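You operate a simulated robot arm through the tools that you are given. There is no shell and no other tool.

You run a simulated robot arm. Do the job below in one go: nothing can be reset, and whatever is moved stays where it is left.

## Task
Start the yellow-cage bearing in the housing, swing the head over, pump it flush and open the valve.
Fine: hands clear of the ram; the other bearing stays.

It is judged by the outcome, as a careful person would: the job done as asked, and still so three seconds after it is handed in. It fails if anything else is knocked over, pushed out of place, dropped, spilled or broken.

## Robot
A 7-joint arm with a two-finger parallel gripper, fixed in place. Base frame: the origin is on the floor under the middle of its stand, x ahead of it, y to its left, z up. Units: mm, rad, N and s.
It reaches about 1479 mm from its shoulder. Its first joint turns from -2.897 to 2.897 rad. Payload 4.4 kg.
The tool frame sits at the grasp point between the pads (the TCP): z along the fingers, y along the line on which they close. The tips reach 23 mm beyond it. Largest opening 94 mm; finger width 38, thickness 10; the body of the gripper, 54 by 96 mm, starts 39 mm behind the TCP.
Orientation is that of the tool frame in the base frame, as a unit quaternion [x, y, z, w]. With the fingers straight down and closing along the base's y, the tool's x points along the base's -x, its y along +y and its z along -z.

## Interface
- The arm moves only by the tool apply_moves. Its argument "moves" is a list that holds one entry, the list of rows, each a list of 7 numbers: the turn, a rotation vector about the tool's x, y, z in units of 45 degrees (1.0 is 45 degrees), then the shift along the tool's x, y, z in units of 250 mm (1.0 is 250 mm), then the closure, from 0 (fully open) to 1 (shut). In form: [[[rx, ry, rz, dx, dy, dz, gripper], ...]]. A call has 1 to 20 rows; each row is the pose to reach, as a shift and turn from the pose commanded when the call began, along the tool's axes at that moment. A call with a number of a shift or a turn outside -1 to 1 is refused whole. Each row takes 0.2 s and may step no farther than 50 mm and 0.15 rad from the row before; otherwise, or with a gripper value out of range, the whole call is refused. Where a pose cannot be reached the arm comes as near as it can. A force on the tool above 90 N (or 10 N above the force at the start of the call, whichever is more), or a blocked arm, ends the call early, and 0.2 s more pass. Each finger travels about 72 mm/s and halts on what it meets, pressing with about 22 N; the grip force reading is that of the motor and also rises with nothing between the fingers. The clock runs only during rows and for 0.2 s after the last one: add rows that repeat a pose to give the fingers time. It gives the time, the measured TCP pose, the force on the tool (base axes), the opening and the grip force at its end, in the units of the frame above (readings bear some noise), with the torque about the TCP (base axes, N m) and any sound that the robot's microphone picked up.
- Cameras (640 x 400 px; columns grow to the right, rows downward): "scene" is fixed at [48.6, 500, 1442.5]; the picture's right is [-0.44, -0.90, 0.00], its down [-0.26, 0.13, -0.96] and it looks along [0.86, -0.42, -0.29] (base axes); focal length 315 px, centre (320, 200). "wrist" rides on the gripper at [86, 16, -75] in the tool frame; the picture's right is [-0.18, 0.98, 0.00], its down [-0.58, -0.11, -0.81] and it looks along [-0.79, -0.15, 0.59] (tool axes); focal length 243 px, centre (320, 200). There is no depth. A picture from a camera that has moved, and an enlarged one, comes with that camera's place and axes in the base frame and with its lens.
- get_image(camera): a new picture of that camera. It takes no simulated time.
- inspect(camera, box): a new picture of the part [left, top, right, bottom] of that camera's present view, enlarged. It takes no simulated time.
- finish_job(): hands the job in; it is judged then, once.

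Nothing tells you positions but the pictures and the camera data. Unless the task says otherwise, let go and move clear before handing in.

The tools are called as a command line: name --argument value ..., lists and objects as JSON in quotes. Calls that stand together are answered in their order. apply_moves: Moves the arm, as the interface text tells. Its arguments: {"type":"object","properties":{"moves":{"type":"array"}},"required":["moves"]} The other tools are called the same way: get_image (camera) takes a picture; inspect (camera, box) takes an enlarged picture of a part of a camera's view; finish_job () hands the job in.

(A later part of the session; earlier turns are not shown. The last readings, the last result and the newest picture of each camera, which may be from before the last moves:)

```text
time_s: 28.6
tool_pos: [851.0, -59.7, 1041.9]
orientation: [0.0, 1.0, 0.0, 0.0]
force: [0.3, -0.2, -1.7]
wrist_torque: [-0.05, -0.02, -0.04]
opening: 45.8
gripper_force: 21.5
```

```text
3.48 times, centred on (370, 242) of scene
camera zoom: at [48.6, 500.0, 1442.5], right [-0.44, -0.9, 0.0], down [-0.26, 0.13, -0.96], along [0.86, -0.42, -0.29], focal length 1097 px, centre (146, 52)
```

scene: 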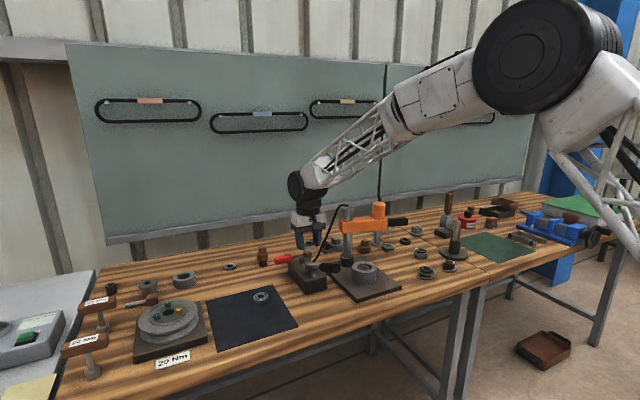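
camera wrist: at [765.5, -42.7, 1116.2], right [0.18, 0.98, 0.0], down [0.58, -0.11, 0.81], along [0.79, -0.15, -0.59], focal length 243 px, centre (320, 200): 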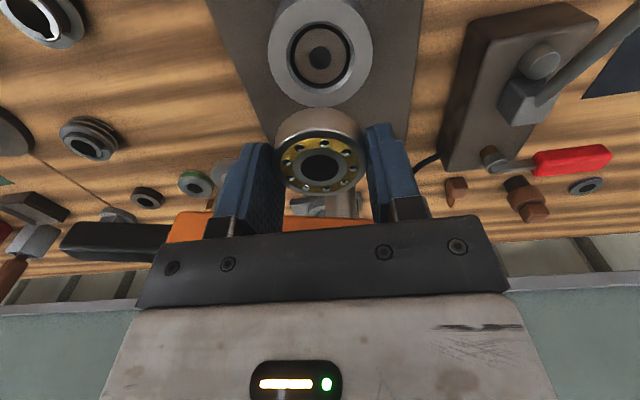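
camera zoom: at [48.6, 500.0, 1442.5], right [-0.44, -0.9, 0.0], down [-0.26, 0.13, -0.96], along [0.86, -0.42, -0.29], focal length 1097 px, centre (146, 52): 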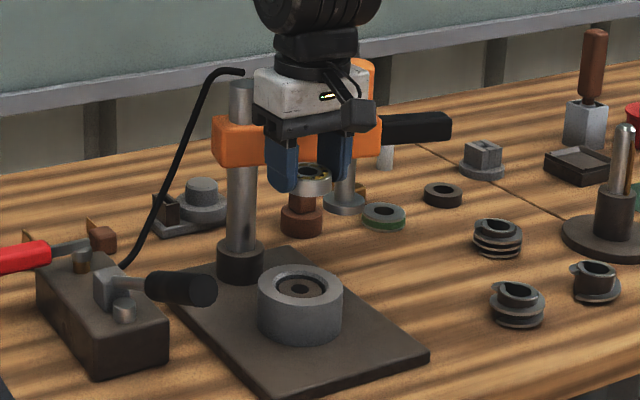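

I'll take a precise measurement of the housing bore's position from here.

inspect --camera "wrist" --box '[256, 0, 384, 112]'

inspect --camera "wrist" --box '[256, 100, 384, 200]'

```text
3.57 times, centred on (320, 56) of wrist
camera zoom: at [765.5, -42.7, 1116.2], right [0.18, 0.98, 0.0], down [0.58, -0.11, 0.81], along [0.79, -0.15, -0.59], focal length 866 px, centre (320, 714)
```

zoom: 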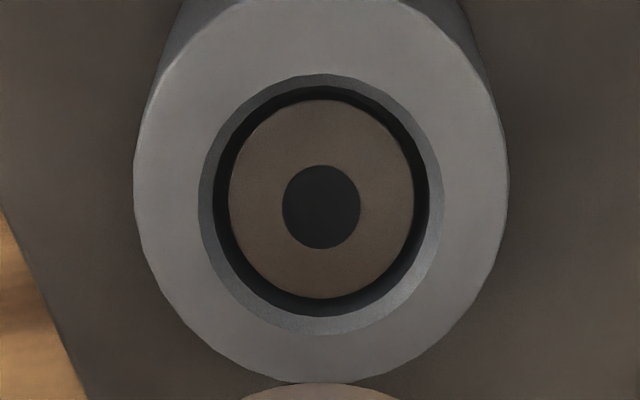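

```text
4.00 times, centred on (320, 150) of wrist
camera zoom: at [765.5, -42.7, 1116.2], right [0.18, 0.98, 0.0], down [0.58, -0.11, 0.81], along [0.79, -0.15, -0.59], focal length 970 px, centre (320, 400)
```

zoom: 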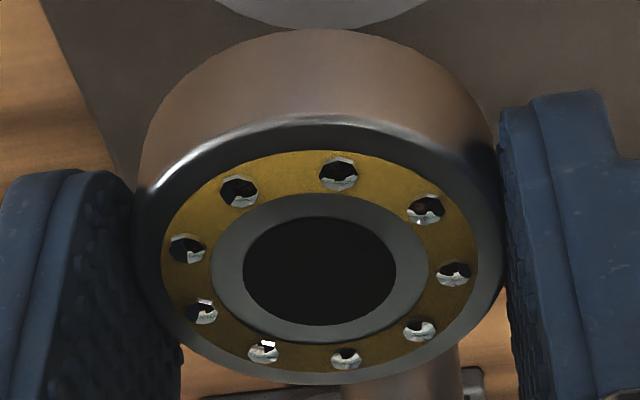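

The bore centre is about 4 mm further forward than the bearing, and the housing top is at z≈907.5. I'm correcting for that and lowering to just above the bore.

apply_moves --moves '[[[0, 0, 0, -0.004, 0, 0.01, 1.0], [0, 0, 0, -0.01, -0.001, 0.03, 1.0], [0, 0, 0, -0.0168, -0.002, 0.07, 1.0], [0, 0, 0, -0.0168, -0.002, 0.12, 1.0], [0, 0, 0, -0.0168, -0.002, 0.18, 1.0], [0, 0, 0, -0.0168, -0.002, 0.24, 1.0], [0, 0, 0, -0.0168, -0.002, 0.29, 1.0], [0, 0, 0, -0.0168, -0.002, 0.33, 1.0], [0, 0, 0, -0.0168, -0.002, 0.36, 1.0], [0, 0, 0, -0.0168, -0.002, 0.38, 1.0], [0, 0, 0, -0.0168, -0.002, 0.386, 1.0], [0, 0, 0, -0.0168, -0.002, 0.386, 1.0]]]'

get_image --camera "wrist"

inspect --camera "wrist" --box '[240, 70, 400, 180]'

inspect --camera "scene" --box '[325, 230, 405, 290]'

```text
time_s: 31.2
tool_pos: [855.4, -59.9, 943.7]
orientation: [0.0, 1.0, 0.0, 0.001]
force: [0.4, -0.6, -2.0]
wrist_torque: [0.02, 0.0, -0.01]
opening: 45.7
gripper_force: 22.1
```

```text
taken
camera wrist: at [769.2, -42.9, 1019.1], right [0.18, 0.98, 0.0], down [0.58, -0.11, 0.81], along [0.79, -0.15, -0.59], focal length 243 px, centre (320, 200)
```

wrist: 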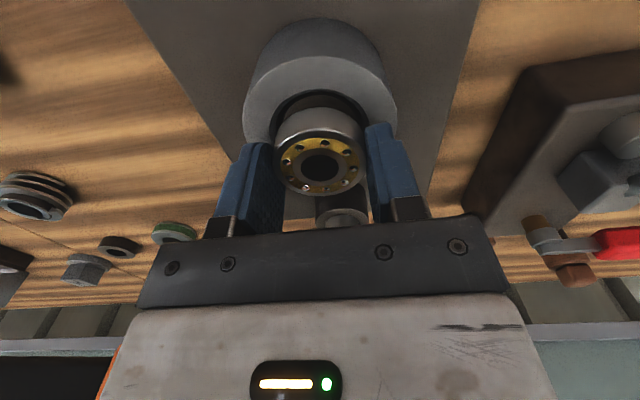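

```text
3.64 times, centred on (320, 125) of wrist
camera zoom: at [769.2, -42.9, 1019.1], right [0.18, 0.98, 0.0], down [0.58, -0.11, 0.81], along [0.79, -0.15, -0.59], focal length 882 px, centre (320, 473)
```

zoom: 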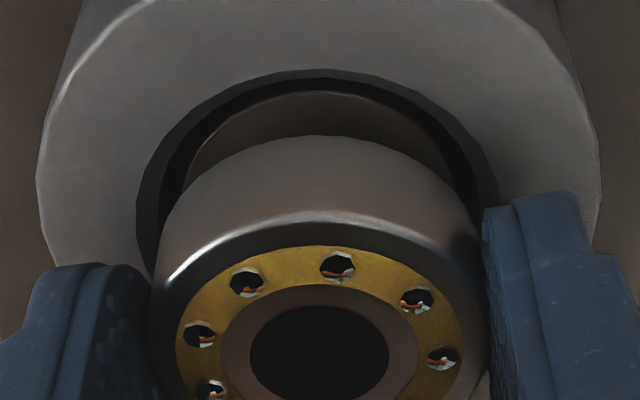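

```text
6.67 times, centred on (365, 260) of scene
camera zoom: at [48.6, 500.0, 1442.5], right [-0.44, -0.9, 0.0], down [-0.26, 0.13, -0.96], along [0.86, -0.42, -0.29], focal length 2103 px, centre (20, -200)
```

zoom: 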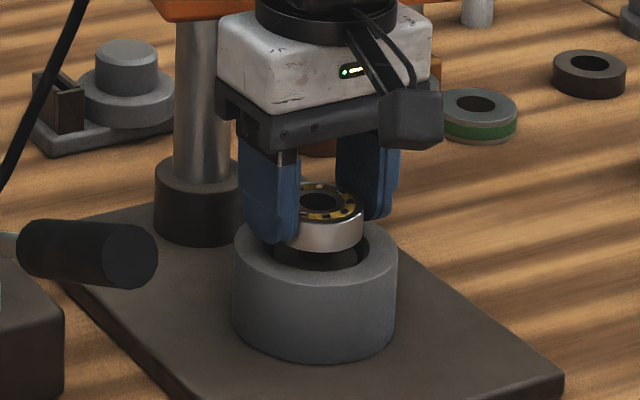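

The bearing is hanging just above the bore. I'll zoom in tightly from both cameras to check concentricity before lowering.

inspect --camera "scene" --box '[348, 252, 388, 282]'

inspect --camera "wrist" --box '[240, 20, 400, 130]'

inspect --camera "wrist" --box '[240, 100, 400, 200]'

```text
13.33 times, centred on (368, 267) of scene
camera zoom: at [48.6, 500.0, 1442.5], right [-0.44, -0.9, 0.0], down [-0.26, 0.13, -0.96], along [0.86, -0.42, -0.29], focal length 4206 px, centre (-320, -693)
```

zoom: 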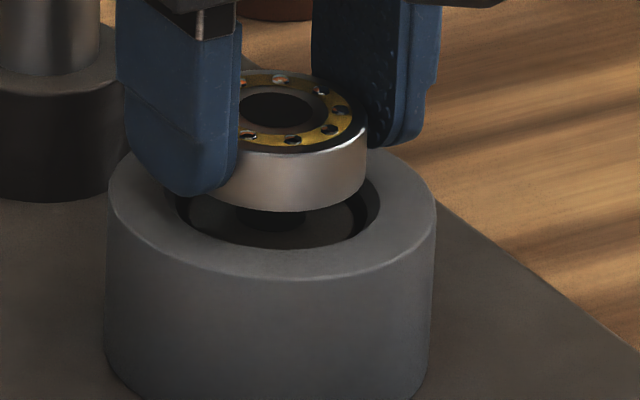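

```text
3.64 times, centred on (320, 75) of wrist
camera zoom: at [769.2, -42.9, 1019.1], right [0.18, 0.98, 0.0], down [0.58, -0.11, 0.81], along [0.79, -0.15, -0.59], focal length 882 px, centre (320, 654)
```

zoom: 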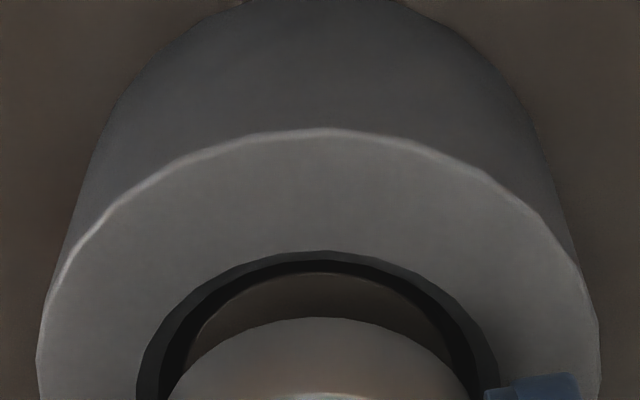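

```text
4.00 times, centred on (320, 150) of wrist
camera zoom: at [769.2, -42.9, 1019.1], right [0.18, 0.98, 0.0], down [0.58, -0.11, 0.81], along [0.79, -0.15, -0.59], focal length 970 px, centre (320, 400)
```

zoom: 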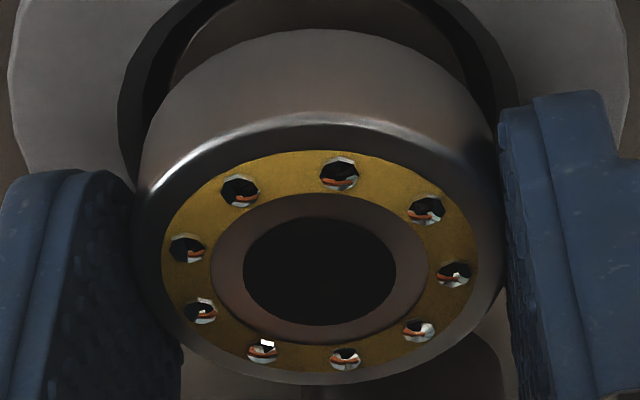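

The two cameras agree: the housing top is at z≈910 and the bearing is concentric with the bore to within about 1 mm. The chamfer allows ±4 mm. I'm lowering gently until contact.

apply_moves --moves '[[[0, 0, 0, 0, 0, 0.01, 1.0], [0, 0, 0, 0, 0, 0.02, 1.0], [0, 0, 0, 0, 0, 0.028, 1.0], [0, 0, 0, 0, 0, 0.034, 1.0], [0, 0, 0, 0, 0, 0.038, 1.0], [0, 0, 0, 0, 0, 0.04, 1.0], [0, 0, 0, 0, 0, 0.04, 1.0]]]'

inspect --camera "scene" --box '[348, 252, 388, 282]'

inspect --camera "wrist" --box '[240, 70, 400, 180]'

```text
time_s: 32.8
tool_pos: [854.6, -60.4, 934.4]
orientation: [0.0, 1.0, 0.0, 0.0]
force: [-0.4, -0.6, -0.8]
wrist_torque: [0.01, 0.02, -0.03]
opening: 45.7
gripper_force: 21.6
```

```text
13.33 times, centred on (368, 267) of scene
camera zoom: at [48.6, 500.0, 1442.5], right [-0.44, -0.9, 0.0], down [-0.26, 0.13, -0.96], along [0.86, -0.42, -0.29], focal length 4206 px, centre (-320, -693)
```

zoom: 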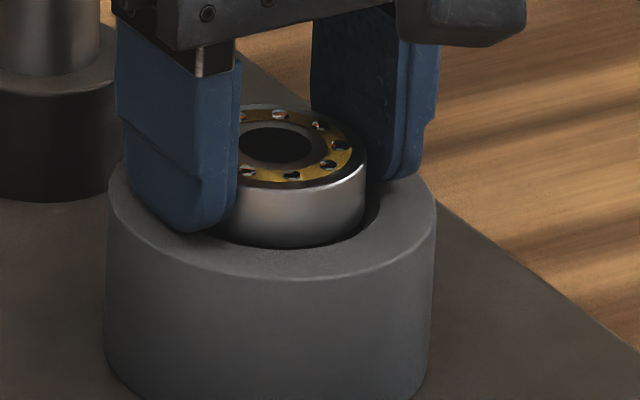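

```text
3.64 times, centred on (320, 125) of wrist
camera zoom: at [769.1, -43.1, 1009.1], right [0.18, 0.98, 0.0], down [0.58, -0.11, 0.81], along [0.79, -0.15, -0.59], focal length 882 px, centre (320, 473)
```

zoom: 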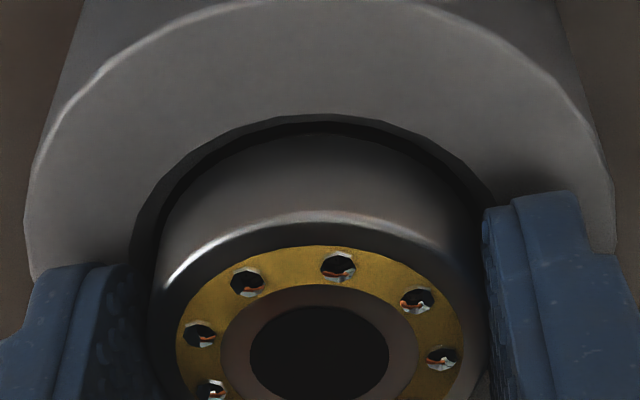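

It's nearly at contact and nested in the chamfer. I'm lowering the last bit until I feel the housing.

apply_moves --moves '[[[0, 0, 0, 0, 0, 0.002, 1.0], [0, 0, 0, 0, 0, 0.004, 1.0], [0, 0, 0, 0, 0, 0.006, 1.0], [0, 0, 0, 0, 0, 0.008, 1.0], [0, 0, 0, 0, 0, 0.008, 1.0]]]'

```text
time_s: 34.0
tool_pos: [856.1, -59.4, 934.5]
orientation: [0.0, 1.0, 0.001, 0.001]
force: [-2.8, 1.8, 31.1]
wrist_torque: [0.47, 0.66, 0.1]
opening: 45.8
gripper_force: 22.2
```

Contact felt (31 N), with the tips on the housing face. I'm easing up 1 mm and releasing slowly so the bearing settles into the chamfer.

apply_moves --moves '[[[0, 0, 0, 0, 0, -0.003, 1.0], [0, 0, 0, 0, 0, -0.005, 1.0], [0, 0, 0, 0, 0, -0.005, 0.6], [0, 0, 0, 0, 0, -0.005, 0.5], [0, 0, 0, 0, 0, -0.005, 0.46], [0, 0, 0, 0, 0, -0.005, 0.42], [0, 0, 0, 0, 0, -0.005, 0.42]]]'

inspect --camera "scene" --box '[348, 252, 388, 282]'

inspect --camera "wrist" --box '[240, 70, 400, 180]'

```text
time_s: 35.6
tool_pos: [856.2, -57.5, 933.8]
orientation: [0.0, 1.0, 0.0, 0.0]
force: [-6.0, 3.9, 21.0]
wrist_torque: [-0.52, -0.08, -0.03]
opening: 53.5
gripper_force: 0.0
```

```text
13.33 times, centred on (368, 267) of scene
camera zoom: at [48.6, 500.0, 1442.5], right [-0.44, -0.9, 0.0], down [-0.26, 0.13, -0.96], along [0.86, -0.42, -0.29], focal length 4206 px, centre (-320, -693)
```

zoom: 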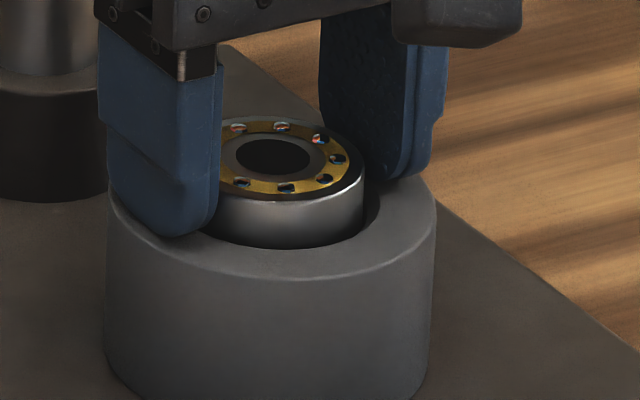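

```text
3.64 times, centred on (320, 125) of wrist
camera zoom: at [769.5, -42.2, 1008.9], right [0.18, 0.98, 0.0], down [0.58, -0.11, 0.81], along [0.79, -0.15, -0.59], focal length 882 px, centre (320, 473)
```

zoom: 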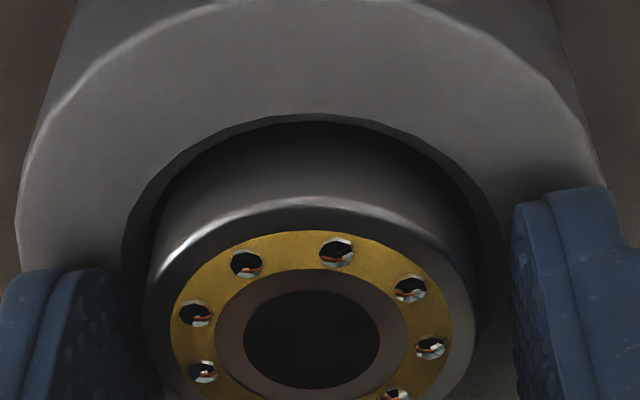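

The bearing has settled into the chamfer. I'm lifting the fingers clear to look at how level it is.

apply_moves --moves '[[[0, 0, 0, 0, 0, -0.01, 0.42], [0, 0, 0, 0, 0, -0.04, 0.42], [0, 0, 0, 0, 0, -0.08, 0.42], [0, 0, 0, 0, 0, -0.14, 0.42], [0, 0, 0, 0, 0, -0.2, 0.42], [0, 0, 0, 0, 0, -0.2, 0.42]]]'

inspect --camera "scene" --box '[348, 252, 388, 282]'

get_image --camera "wrist"

inspect --camera "wrist" --box '[256, 30, 384, 130]'

```text
time_s: 37.0
tool_pos: [856.7, -60.7, 983.7]
orientation: [0.001, 1.0, 0.0, 0.0]
force: [-0.6, 0.6, -0.2]
wrist_torque: [0.01, 0.0, 0.0]
opening: 54.7
gripper_force: 0.1
```

```text
13.33 times, centred on (368, 267) of scene
camera zoom: at [48.6, 500.0, 1442.5], right [-0.44, -0.9, 0.0], down [-0.26, 0.13, -0.96], along [0.86, -0.42, -0.29], focal length 4206 px, centre (-320, -693)
```

zoom: 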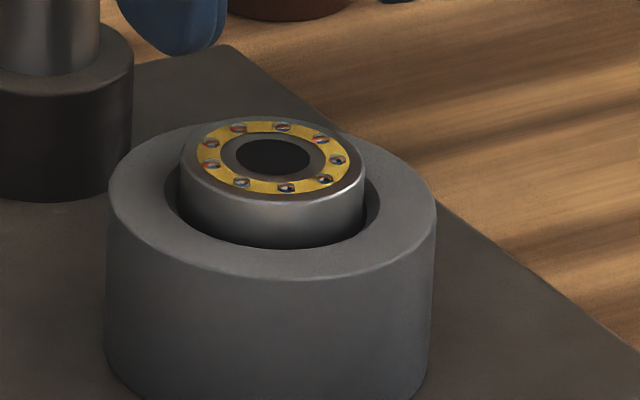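

```text
taken
camera wrist: at [769.9, -43.1, 1058.7], right [0.18, 0.98, 0.0], down [0.58, -0.11, 0.81], along [0.79, -0.15, -0.59], focal length 243 px, centre (320, 200)
```

wrist: 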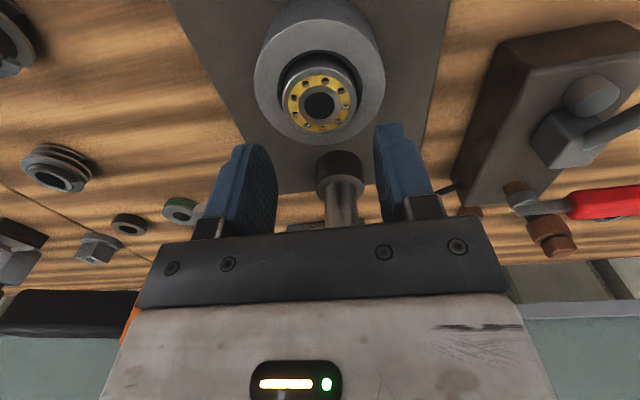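

```text
4.00 times, centred on (320, 80) of wrist
camera zoom: at [769.9, -43.1, 1058.7], right [0.18, 0.98, 0.0], down [0.58, -0.11, 0.81], along [0.79, -0.15, -0.59], focal length 970 px, centre (320, 680)
```

zoom: 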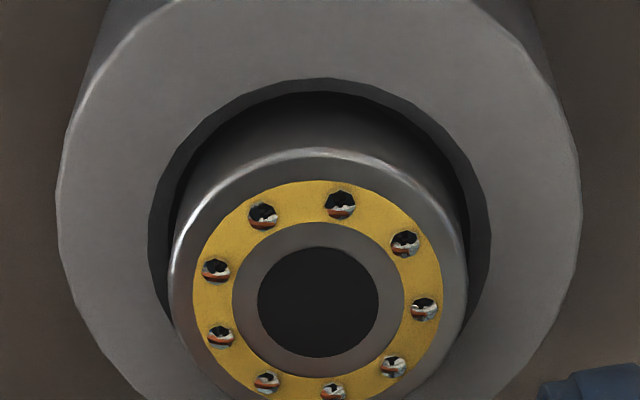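

The bearing sits level and concentric in the bore mouth, standing proud by about 10 mm. I'll give it a light, even push with both fingertips to make sure it's started squarely.

apply_moves --moves '[[[0, 0, 0, -0.005, 0, 0, 0.6], [0, 0, 0, -0.005, 0, 0, 0.76], [0, 0, 0, -0.005, 0, 0.04, 0.76], [0, 0, 0, -0.005, 0, 0.09, 0.76], [0, 0, 0, -0.005, 0, 0.13, 0.76], [0, 0, 0, -0.005, 0, 0.146, 0.76], [0, 0, 0, -0.005, 0, 0.146, 0.76]]]'

inspect --camera "scene" --box '[340, 240, 396, 282]'

get_image --camera "wrist"

```text
time_s: 38.6
tool_pos: [857.9, -59.5, 948.3]
orientation: [0.0, 1.0, 0.0, 0.0]
force: [0.6, 0.2, -0.7]
wrist_torque: [0.03, 0.02, 0.01]
opening: 22.7
gripper_force: 0.1
```

```text
9.52 times, centred on (368, 261) of scene
camera zoom: at [48.6, 500.0, 1442.5], right [-0.44, -0.9, 0.0], down [-0.26, 0.13, -0.96], along [0.86, -0.42, -0.29], focal length 3004 px, centre (-137, -381)
```

zoom: 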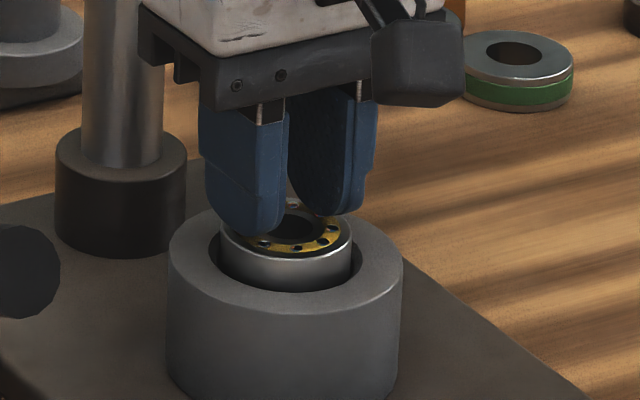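

```text
taken
camera wrist: at [770.9, -42.6, 1022.6], right [0.18, 0.98, 0.0], down [0.58, -0.11, 0.81], along [0.79, -0.15, -0.59], focal length 243 px, centre (320, 200)
```

wrist: 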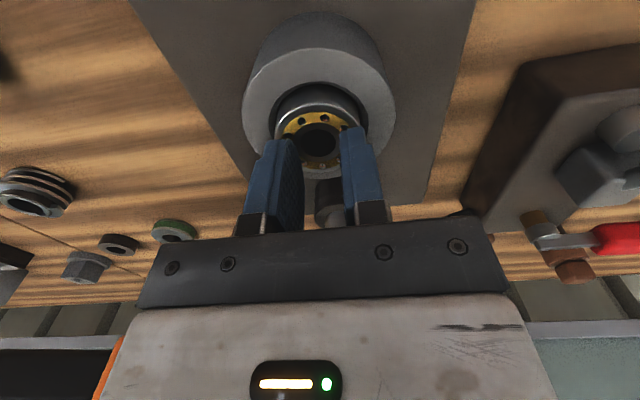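

apply_moves --moves '[[[0, 0, 0, 0, 0, 0.004, 0.76], [0, 0, 0, 0, 0, 0.008, 0.76], [0, 0, 0, 0, 0, 0.012, 0.76], [0, 0, 0, 0, 0, 0.016, 0.76], [0, 0, 0, 0, 0, 0.019, 0.76], [0, 0, 0, 0, 0, 0.021, 0.76]]]'

```text
time_s: 40.0
tool_pos: [858.0, -59.7, 944.5]
orientation: [0.0, 1.0, 0.0, 0.001]
force: [-6.1, 4.6, 26.1]
wrist_torque: [0.1, 0.33, 0.02]
opening: 22.8
gripper_force: 0.0
```

apply_moves --moves '[[[0, 0, 0, 0, 0, 0.003, 0.76], [0, 0, 0, 0, 0, 0.006, 0.76], [0, 0, 0, 0, 0, 0.008, 0.76], [0, 0, 0, 0, 0, 0.008, 0.76]]]'

inspect --camera "scene" --box '[348, 252, 388, 282]'

```text
time_s: 41.0
tool_pos: [855.9, -59.5, 941.1]
orientation: [0.0, 1.0, 0.0, 0.001]
force: [1.7, 9.0, 39.1]
wrist_torque: [0.21, 0.12, -0.01]
opening: 22.6
gripper_force: 0.1
```

```text
13.33 times, centred on (368, 267) of scene
camera zoom: at [48.6, 500.0, 1442.5], right [-0.44, -0.9, 0.0], down [-0.26, 0.13, -0.96], along [0.86, -0.42, -0.29], focal length 4206 px, centre (-320, -693)
```

zoom: 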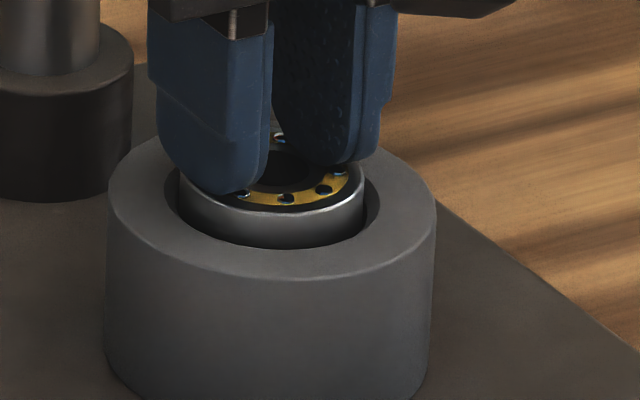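

The bearing slid in another couple of millimetres under about 40 N, so it's started. I'm backing off to check that it's square.

apply_moves --moves '[[[0, 0, 0, 0, 0, -0.02, 0.76], [0, 0, 0, 0, 0, -0.06, 0.76], [0, 0, 0, 0, 0, -0.14, 0.76], [0, 0, 0, 0, 0, -0.24, 0.76], [0, 0, 0, 0, 0, -0.36, 0.76], [0, 0, 0, 0, 0, -0.36, 0.76]]]'

inspect --camera "scene" --box '[348, 252, 388, 282]'

inspect --camera "wrist" --box '[256, 10, 384, 110]'

get_image --camera "wrist"

```text
time_s: 42.4
tool_pos: [856.5, -60.7, 1029.3]
orientation: [0.0, 1.0, 0.0, 0.0]
force: [-0.2, -0.3, -0.6]
wrist_torque: [-0.01, 0.02, 0.02]
opening: 22.8
gripper_force: 0.0
```

```text
13.33 times, centred on (368, 267) of scene
camera zoom: at [48.6, 500.0, 1442.5], right [-0.44, -0.9, 0.0], down [-0.26, 0.13, -0.96], along [0.86, -0.42, -0.29], focal length 4206 px, centre (-320, -693)
```

zoom: 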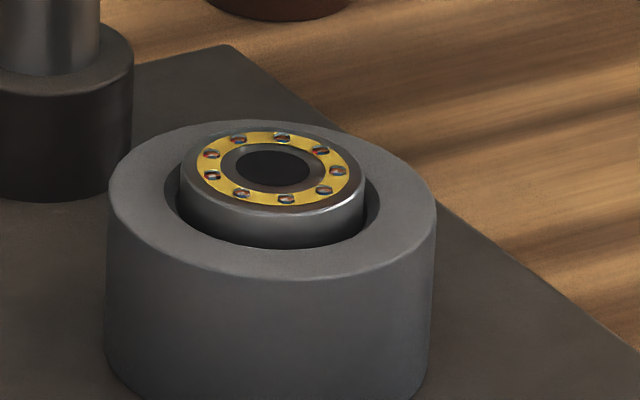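

```text
4.00 times, centred on (320, 60) of wrist
camera zoom: at [771.0, -43.2, 1103.7], right [0.18, 0.98, 0.0], down [0.58, -0.11, 0.81], along [0.79, -0.15, -0.59], focal length 970 px, centre (320, 760)
```

zoom: 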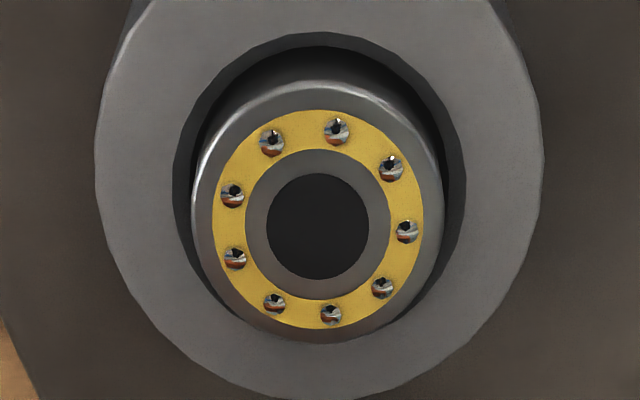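

```text
taken
camera wrist: at [771.0, -43.2, 1103.7], right [0.18, 0.98, 0.0], down [0.58, -0.11, 0.81], along [0.79, -0.15, -0.59], focal length 243 px, centre (320, 200)
```

wrist: 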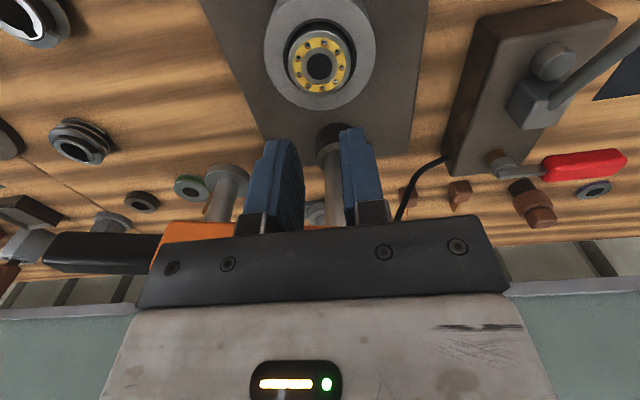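

The bearing is started squarely and stands about 7 mm proud. Now I'll get a good look at the press head, its swing handle and the ram.

apply_moves --moves '[[[0, 0, 0, 0.06, -0.05, -0.1, 0.6], [0, 0, 0, 0.12, -0.12, -0.22, 0.4], [0, 0, 0, 0.19, -0.22, -0.34, 0.2], [0, 0, 0, 0.26, -0.33, -0.45, 0], [0, 0, 0, 0.33, -0.43, -0.54, 0], [0, 0, 0, 0.386, -0.52, -0.598, 0], [0, 0, 0, 0.386, -0.52, -0.598, 0]]]'

get_image --camera "wrist"

inspect --camera "wrist" --box '[220, 80, 420, 240]'

inspect --camera "scene" --box '[330, 195, 420, 260]'

```text
time_s: 44.0
tool_pos: [757.9, -189.1, 1179.6]
orientation: [0.0, 1.0, 0.0, 0.0]
force: [-0.4, 0.0, 0.0]
wrist_torque: [0.01, -0.01, -0.03]
opening: 94.1
gripper_force: 0.1
```

```text
taken
camera wrist: at [673.1, -172.4, 1254.8], right [0.18, 0.98, 0.0], down [0.58, -0.11, 0.81], along [0.79, -0.15, -0.59], focal length 243 px, centre (320, 200)
```

wrist: 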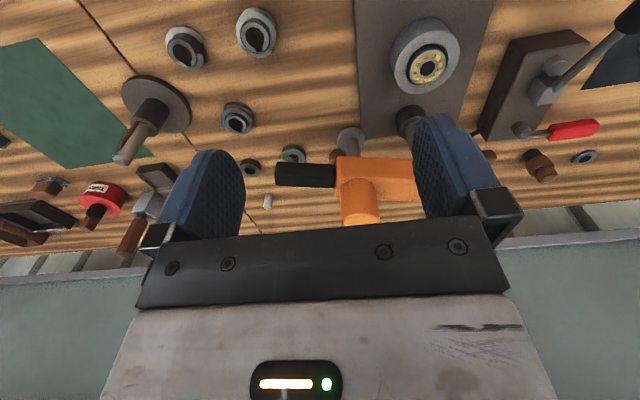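

```text
2.50 times, centred on (320, 160) of wrist
camera zoom: at [673.1, -172.4, 1254.8], right [0.18, 0.98, 0.0], down [0.58, -0.11, 0.81], along [0.79, -0.15, -0.59], focal length 606 px, centre (320, 300)
```

zoom: 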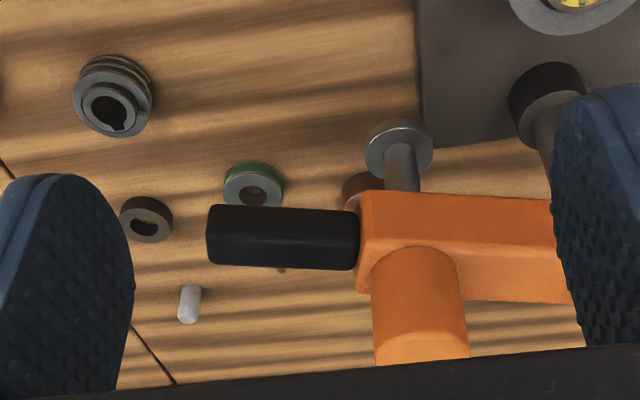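

```text
6.15 times, centred on (375, 228) of scene
camera zoom: at [48.6, 500.0, 1442.5], right [-0.44, -0.9, 0.0], down [-0.26, 0.13, -0.96], along [0.86, -0.42, -0.29], focal length 1941 px, centre (-18, 31)
```

zoom: 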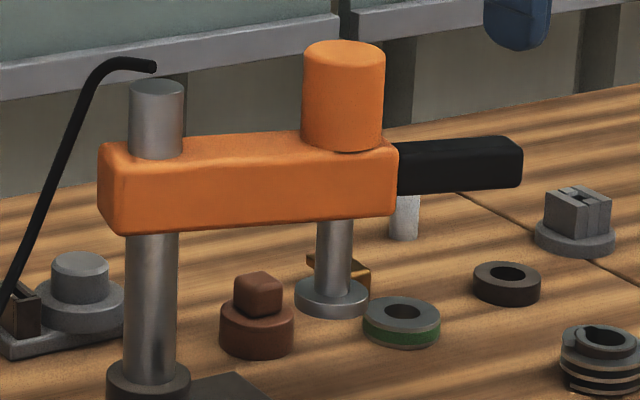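

The swing handle is a square bar centred near (922, -242, 1023), the post is near (970, -62), and the ram foot is near (941, -172). To bring the ram over the housing, the head must swing about 76° clockwise. I'll turn the gripper to match the handle and go grasp it.

apply_moves --moves '[[[0, 0, -0.14, 0, 0, 0, 0], [0, 0, -0.3, 0, 0, 0, 0], [0, 0, -0.46, 0, 0, 0, 0], [0, 0, -0.62, 0, 0, 0, 0], [0, 0, -0.78, 0, 0, 0, 0], [0, 0, -0.9, 0, 0, 0, 0], [0, 0, -1.0, 0, 0, 0, 0], [0, 0, -1.0, 0, 0, 0, 0]]]'

apply_moves --moves '[[[0, 0, -0.12, 0, 0, 0, 0], [0, 0, -0.28, 0, 0, 0, 0], [0, 0, -0.44, 0, 0, 0, 0], [0, 0, -0.58, 0, 0, 0, 0], [0, 0, -0.669, 0, 0, 0, 0], [0, 0, -0.669, 0, 0, 0, 0]]]'

get_image --camera "wrist"

get_image --camera "scene"

```text
time_s: 45.8
tool_pos: [760.7, -191.1, 1179.0]
orientation: [-0.383, 0.924, 0.0, 0.0]
force: [0.0, -1.6, 0.0]
wrist_torque: [0.01, 0.05, 0.01]
opening: 93.9
gripper_force: 0.0
```

```text
time_s: 47.2
tool_pos: [761.1, -189.3, 1178.3]
orientation: [-0.61, 0.792, 0.0, 0.0]
force: [-0.1, -0.6, 0.0]
wrist_torque: [0.0, 0.04, -0.01]
opening: 93.9
gripper_force: 0.1
```

```text
taken
camera wrist: at [723.1, -268.4, 1254.3], right [-0.9, 0.43, 0.0], down [0.25, 0.53, 0.81], along [0.35, 0.73, -0.59], focal length 243 px, centre (320, 200)
```

wrist: 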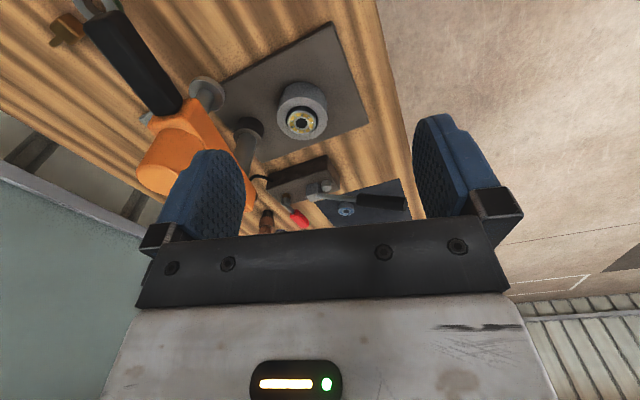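

```text
taken
```

scene: 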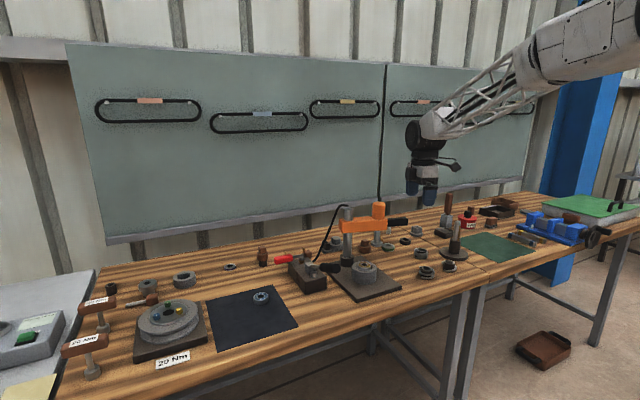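

The gripper is turned. Moving above the handle.

apply_moves --moves '[[[0, 0, 0, 0.015, -0.1, 0.02, 0], [0, 0, 0, 0.03, -0.22, 0.05, 0], [0, 0, 0, 0.045, -0.36, 0.1, 0], [0, 0, 0, 0.06, -0.5, 0.16, 0], [0, 0, 0, 0.08, -0.62, 0.21, 0], [0, 0, 0, 0.089, -0.68, 0.24, 0], [0, 0, 0, 0.089, -0.68, 0.24, 0]]]'

get_image --camera "wrist"

inspect --camera "scene" --box '[330, 170, 450, 260]'

```text
time_s: 48.8
tool_pos: [920.0, -255.2, 1119.6]
orientation: [-0.61, 0.793, 0.0, 0.001]
force: [-0.3, -0.3, 0.3]
wrist_torque: [-0.06, 0.01, -0.02]
opening: 94.0
gripper_force: 0.1
```

```text
taken
camera wrist: at [882.0, -333.1, 1194.2], right [-0.9, 0.43, 0.0], down [0.25, 0.53, 0.81], along [0.35, 0.73, -0.59], focal length 243 px, centre (320, 200)
```

wrist: 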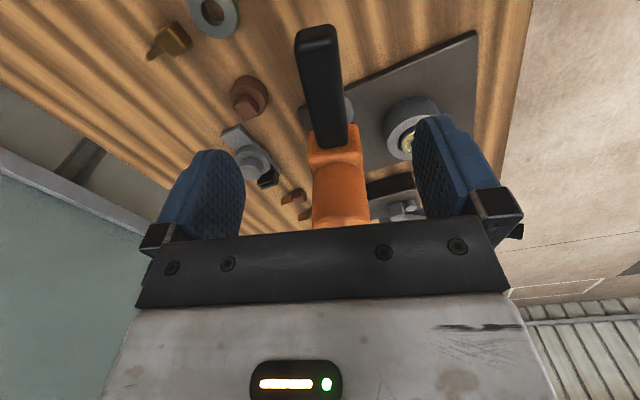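

```text
4.44 times, centred on (390, 215) of scene
camera zoom: at [48.6, 500.0, 1442.5], right [-0.44, -0.9, 0.0], down [-0.26, 0.13, -0.96], along [0.86, -0.42, -0.29], focal length 1402 px, centre (9, 133)
```

zoom: 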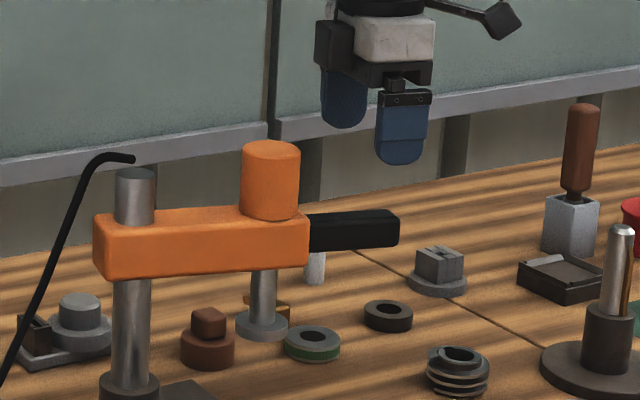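

inspect --camera "wrist" --box '[270, 10, 390, 160]'

```text
2.67 times, centred on (330, 85) of wrist
camera zoom: at [882.0, -333.1, 1194.2], right [-0.9, 0.43, 0.0], down [0.25, 0.53, 0.81], along [0.35, 0.73, -0.59], focal length 647 px, centre (293, 507)
```

zoom: 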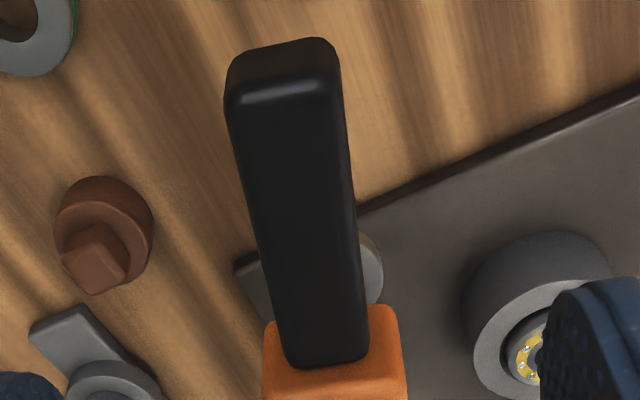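

The handle is well aligned, off by only about 2 mm. I'm descending around it and closing.

apply_moves --moves '[[[0, 0, 0, 0, 0.009, 0.06, 0], [0, 0, 0, 0, 0.009, 0.16, 0], [0, 0, 0, 0, 0.009, 0.26, 0.2], [0, 0, 0, 0, 0.009, 0.34, 0.4], [0, 0, 0, 0, 0.009, 0.38, 0.5], [0, 0, 0, 0, 0.009, 0.38, 0.5]]]'

get_image --camera "wrist"

inspect --camera "scene" --box '[330, 170, 450, 260]'

```text
time_s: 50.2
tool_pos: [917.0, -253.0, 1024.2]
orientation: [-0.61, 0.793, 0.0, 0.0]
force: [0.1, -0.1, 1.0]
wrist_torque: [-0.01, -0.01, -0.03]
opening: 47.2
gripper_force: 0.0
```

```text
taken
camera wrist: at [880.0, -332.3, 1100.2], right [-0.9, 0.43, 0.0], down [0.25, 0.53, 0.81], along [0.35, 0.73, -0.59], focal length 243 px, centre (320, 200)
```

wrist: 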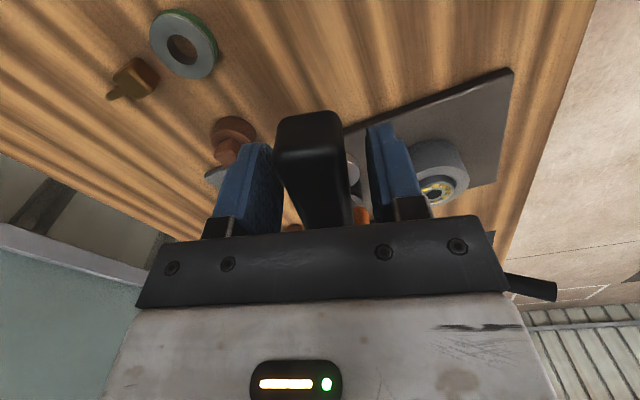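

```text
4.44 times, centred on (390, 215) of scene
camera zoom: at [48.6, 500.0, 1442.5], right [-0.44, -0.9, 0.0], down [-0.26, 0.13, -0.96], along [0.86, -0.42, -0.29], focal length 1402 px, centre (9, 133)
```

zoom: 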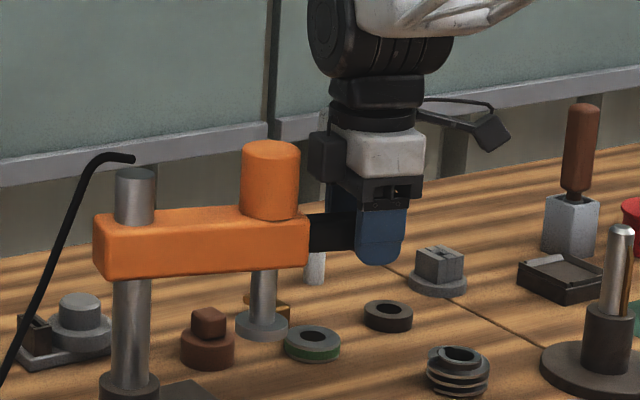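

The fingers straddle the handle, so I'm closing on it.

apply_moves --moves '[[[0, 0, 0, 0, 0, 0, 0.65], [0, 0, 0, 0, 0, 0, 0.8], [0, 0, 0, 0, 0, 0, 0.9], [0, 0, 0, 0, 0, 0, 0.9]]]'

get_image --camera "wrist"

```text
time_s: 51.2
tool_pos: [918.6, -253.4, 1025.5]
orientation: [-0.609, 0.793, 0.0, -0.001]
force: [9.8, -1.4, -2.2]
wrist_torque: [-0.2, 0.09, -1.98]
opening: 28.0
gripper_force: 44.7
```

```text
taken
camera wrist: at [880.1, -332.4, 1100.2], right [-0.9, 0.43, 0.0], down [0.25, 0.53, 0.81], along [0.35, 0.73, -0.59], focal length 243 px, centre (320, 200)
```

wrist: 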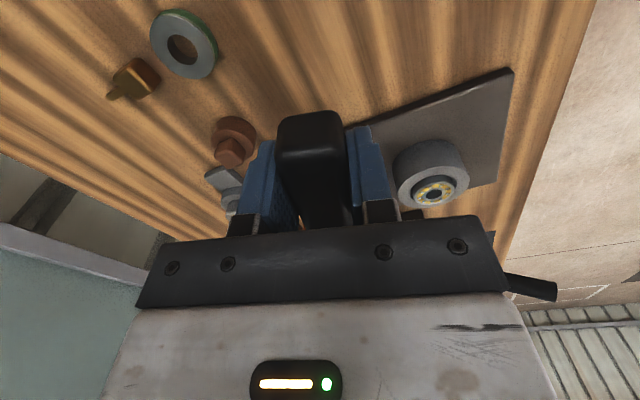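

The handle is gripped (28 mm wide). I'm starting the swing with a small test arc around the post to feel the resistance.

apply_moves --moves '[[[0, 0, 0.0382, -0.0006, 0.024, 0, 0.9], [0, 0, 0.0764, -0.002, 0.0479, 0, 0.9], [0, 0, 0.1273, -0.0049, 0.0798, 0, 0.9], [0, 0, 0.1273, -0.0049, 0.0798, 0, 0.9]]]'

inspect --camera "scene" --box '[330, 170, 450, 260]'

```text
time_s: 52.2
tool_pos: [899.6, -247.6, 1024.6]
orientation: [-0.569, 0.822, 0.0, 0.0]
force: [6.4, -7.9, 4.1]
wrist_torque: [-0.34, 0.25, -1.75]
opening: 27.7
gripper_force: 45.2
```

```text
4.44 times, centred on (390, 215) of scene
camera zoom: at [48.6, 500.0, 1442.5], right [-0.44, -0.9, 0.0], down [-0.26, 0.13, -0.96], along [0.86, -0.42, -0.29], focal length 1402 px, centre (9, 133)
```

zoom: 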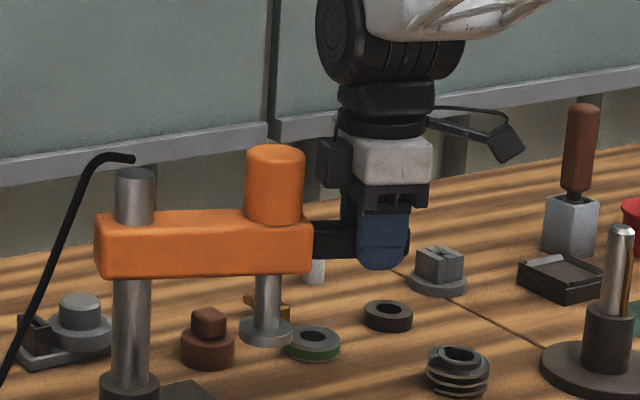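

The head swings freely with very little force, so I'm continuing along the arc.

apply_moves --moves '[[[0, 0, 0.0764, -0.002, 0.0479, 0, 0.9], [0, 0, 0.1783, -0.0091, 0.1115, 0, 0.9], [0, 0, 0.2801, -0.0213, 0.1743, 0, 0.9], [0, 0, 0.382, -0.0384, 0.2359, 0, 0.9], [0, 0, 0.4838, -0.0604, 0.2959, 0, 0.9], [0, 0, 0.5857, -0.0872, 0.354, 0, 0.9], [0, 0, 0.6875, -0.1184, 0.4098, 0, 0.9], [0, 0, 0.7894, -0.1541, 0.4629, 0, 0.9], [0, 0, 0.8913, -0.1939, 0.513, 0, 0.9], [0, 0, 0.9677, -0.2263, 0.5484, 0, 0.9], [0, 0, 0.9677, -0.2263, 0.5484, 0, 0.9]]]'

inspect --camera "scene" --box '[310, 180, 450, 290]'

get_image --camera "wrist"

```text
time_s: 54.6
tool_pos: [790.2, -145.7, 1024.0]
orientation: [-0.224, 0.975, 0.0, 0.0]
force: [-5.7, -11.2, 6.9]
wrist_torque: [-0.18, 0.65, -1.5]
opening: 28.5
gripper_force: 45.3
```

```text
3.64 times, centred on (380, 235) of scene
camera zoom: at [48.6, 500.0, 1442.5], right [-0.44, -0.9, 0.0], down [-0.26, 0.13, -0.96], along [0.86, -0.42, -0.29], focal length 1147 px, centre (102, 73)
```

zoom: 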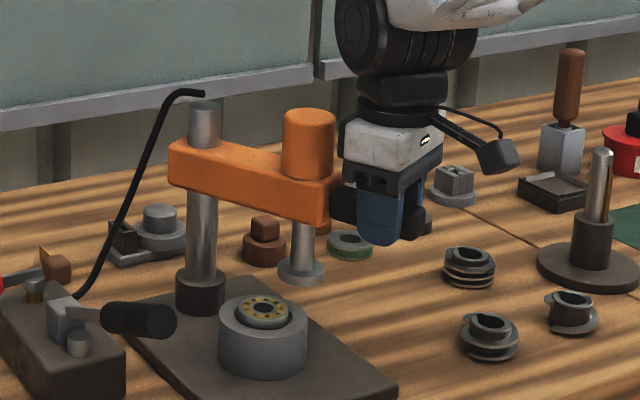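

```text
taken
camera wrist: at [705.2, -167.9, 1099.9], right [-0.26, 0.96, 0.0], down [0.57, 0.15, 0.81], along [0.78, 0.21, -0.59], focal length 243 px, centre (320, 200)
```

wrist: 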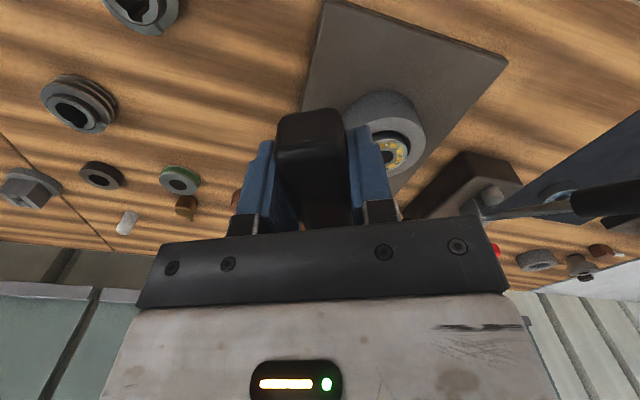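

Swinging smoothly. Continuing until the ram is nearly over the housing.

apply_moves --moves '[[[0, 0, 0.0764, -0.002, 0.0479, 0, 0.9], [0, 0, 0.1783, -0.0091, 0.1115, 0, 0.9], [0, 0, 0.2801, -0.0213, 0.1743, 0, 0.9], [0, 0, 0.382, -0.0384, 0.2359, 0, 0.9], [0, 0, 0.4584, -0.0543, 0.2805, 0, 0.9], [0, 0, 0.5093, -0.0667, 0.3107, 0, 0.9], [0, 0, 0.5093, -0.0667, 0.3107, 0, 0.9]]]'

inspect --camera "scene" --box '[320, 190, 420, 290]'

get_image --camera "wrist"

```text
time_s: 56.2
tool_pos: [771.4, -69.0, 1025.2]
orientation: [-0.025, 1.0, 0.0, 0.0]
force: [-15.7, -7.4, 12.3]
wrist_torque: [0.05, 0.63, -1.74]
opening: 28.4
gripper_force: 45.0
```

```text
4.00 times, centred on (370, 240) of scene
camera zoom: at [48.6, 500.0, 1442.5], right [-0.44, -0.9, 0.0], down [-0.26, 0.13, -0.96], along [0.86, -0.42, -0.29], focal length 1262 px, centre (120, 40)
```

zoom: 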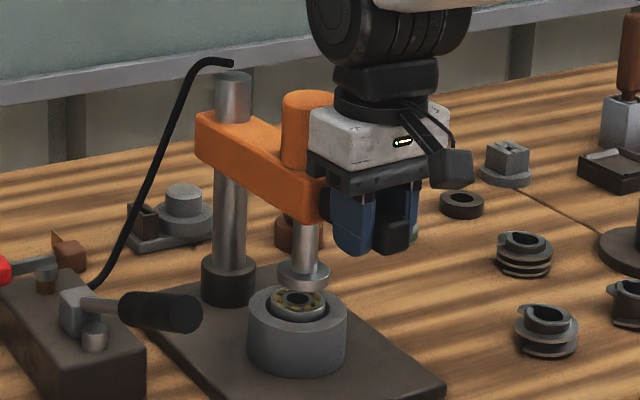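

```text
taken
camera wrist: at [684.4, -56.2, 1099.7], right [0.13, 0.99, 0.0], down [0.59, -0.08, 0.81], along [0.8, -0.11, -0.59], focal length 243 px, centre (320, 200)
```

wrist: 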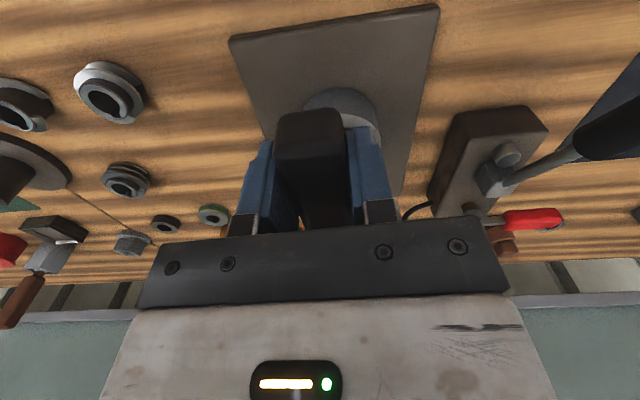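

Nearly there, with about 7 mm of arc left. I'm doing the last bit slowly.

apply_moves --moves '[[[0, 0, 0.0382, -0.0006, 0.024, 0, 0.9], [0, 0, 0.0637, -0.0015, 0.04, 0, 0.9], [0, 0, 0.0764, -0.002, 0.0479, 0, 0.9], [0, 0, 0.0764, -0.002, 0.0479, 0, 0.9]]]'

inspect --camera "scene" --box '[345, 240, 393, 282]'

get_image --camera "wrist"

```text
time_s: 57.2
tool_pos: [771.3, -60.2, 1024.6]
orientation: [0.004, 1.0, -0.001, 0.001]
force: [4.5, -65.9, 5.6]
wrist_torque: [-0.32, -1.04, 1.79]
opening: 28.1
gripper_force: 45.3
```

```text
9.52 times, centred on (369, 261) of scene
camera zoom: at [48.6, 500.0, 1442.5], right [-0.44, -0.9, 0.0], down [-0.26, 0.13, -0.96], along [0.86, -0.42, -0.29], focal length 3004 px, centre (-147, -381)
```

zoom: 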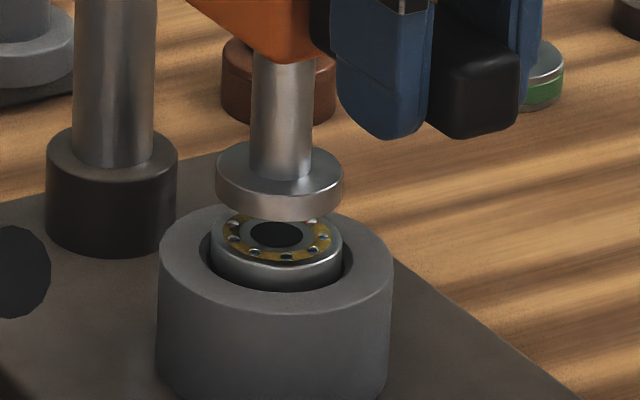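

```text
taken
camera wrist: at [685.2, -41.7, 1099.6], right [0.19, 0.98, 0.0], down [0.58, -0.11, 0.81], along [0.79, -0.16, -0.59], focal length 243 px, centre (320, 200)
```

wrist: 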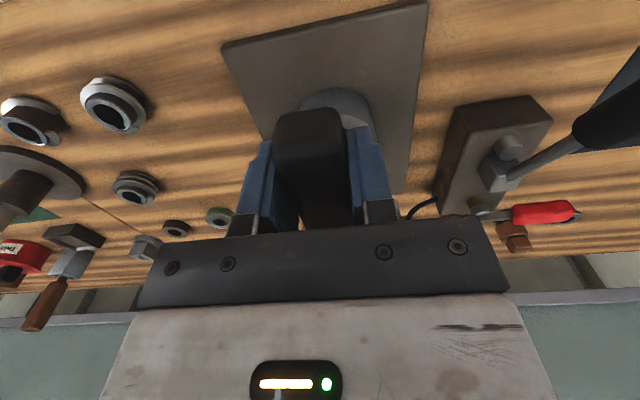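

The head met its stop with the ram foot right over the bearing (side force 66 N). I'll ease off a touch and release the handle.

apply_moves --moves '[[[0, 0, 0, 0, -0.006, 0, 0.9], [0, 0, 0, 0, -0.008, 0, 0.8], [0, 0, 0, 0, -0.008, 0, 0.6], [0, 0, 0, 0, -0.008, 0, 0.4], [0, 0, 0, 0, -0.008, 0, 0.2], [0, 0, 0, 0, -0.008, 0, 0.1], [0, 0, 0, 0, -0.008, 0, 0.1]]]'

inspect --camera "scene" --box '[345, 240, 393, 282]'

get_image --camera "wrist"

```text
time_s: 58.8
tool_pos: [770.8, -59.2, 1024.1]
orientation: [0.004, 1.0, 0.0, 0.0]
force: [-0.4, 0.6, 0.2]
wrist_torque: [0.0, 0.04, -0.02]
opening: 84.3
gripper_force: 0.0
```

```text
9.52 times, centred on (369, 261) of scene
camera zoom: at [48.6, 500.0, 1442.5], right [-0.44, -0.9, 0.0], down [-0.26, 0.13, -0.96], along [0.86, -0.42, -0.29], focal length 3004 px, centre (-147, -381)
```

zoom: 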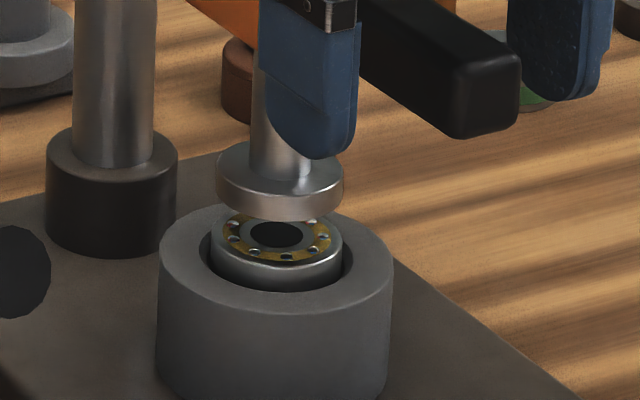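

```text
taken
camera wrist: at [684.0, -41.8, 1099.6], right [0.19, 0.98, 0.0], down [0.58, -0.11, 0.81], along [0.79, -0.16, -0.59], focal length 243 px, centre (320, 200)
```

wrist: 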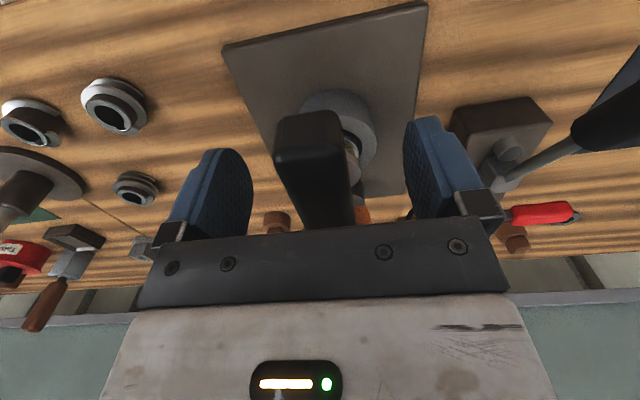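

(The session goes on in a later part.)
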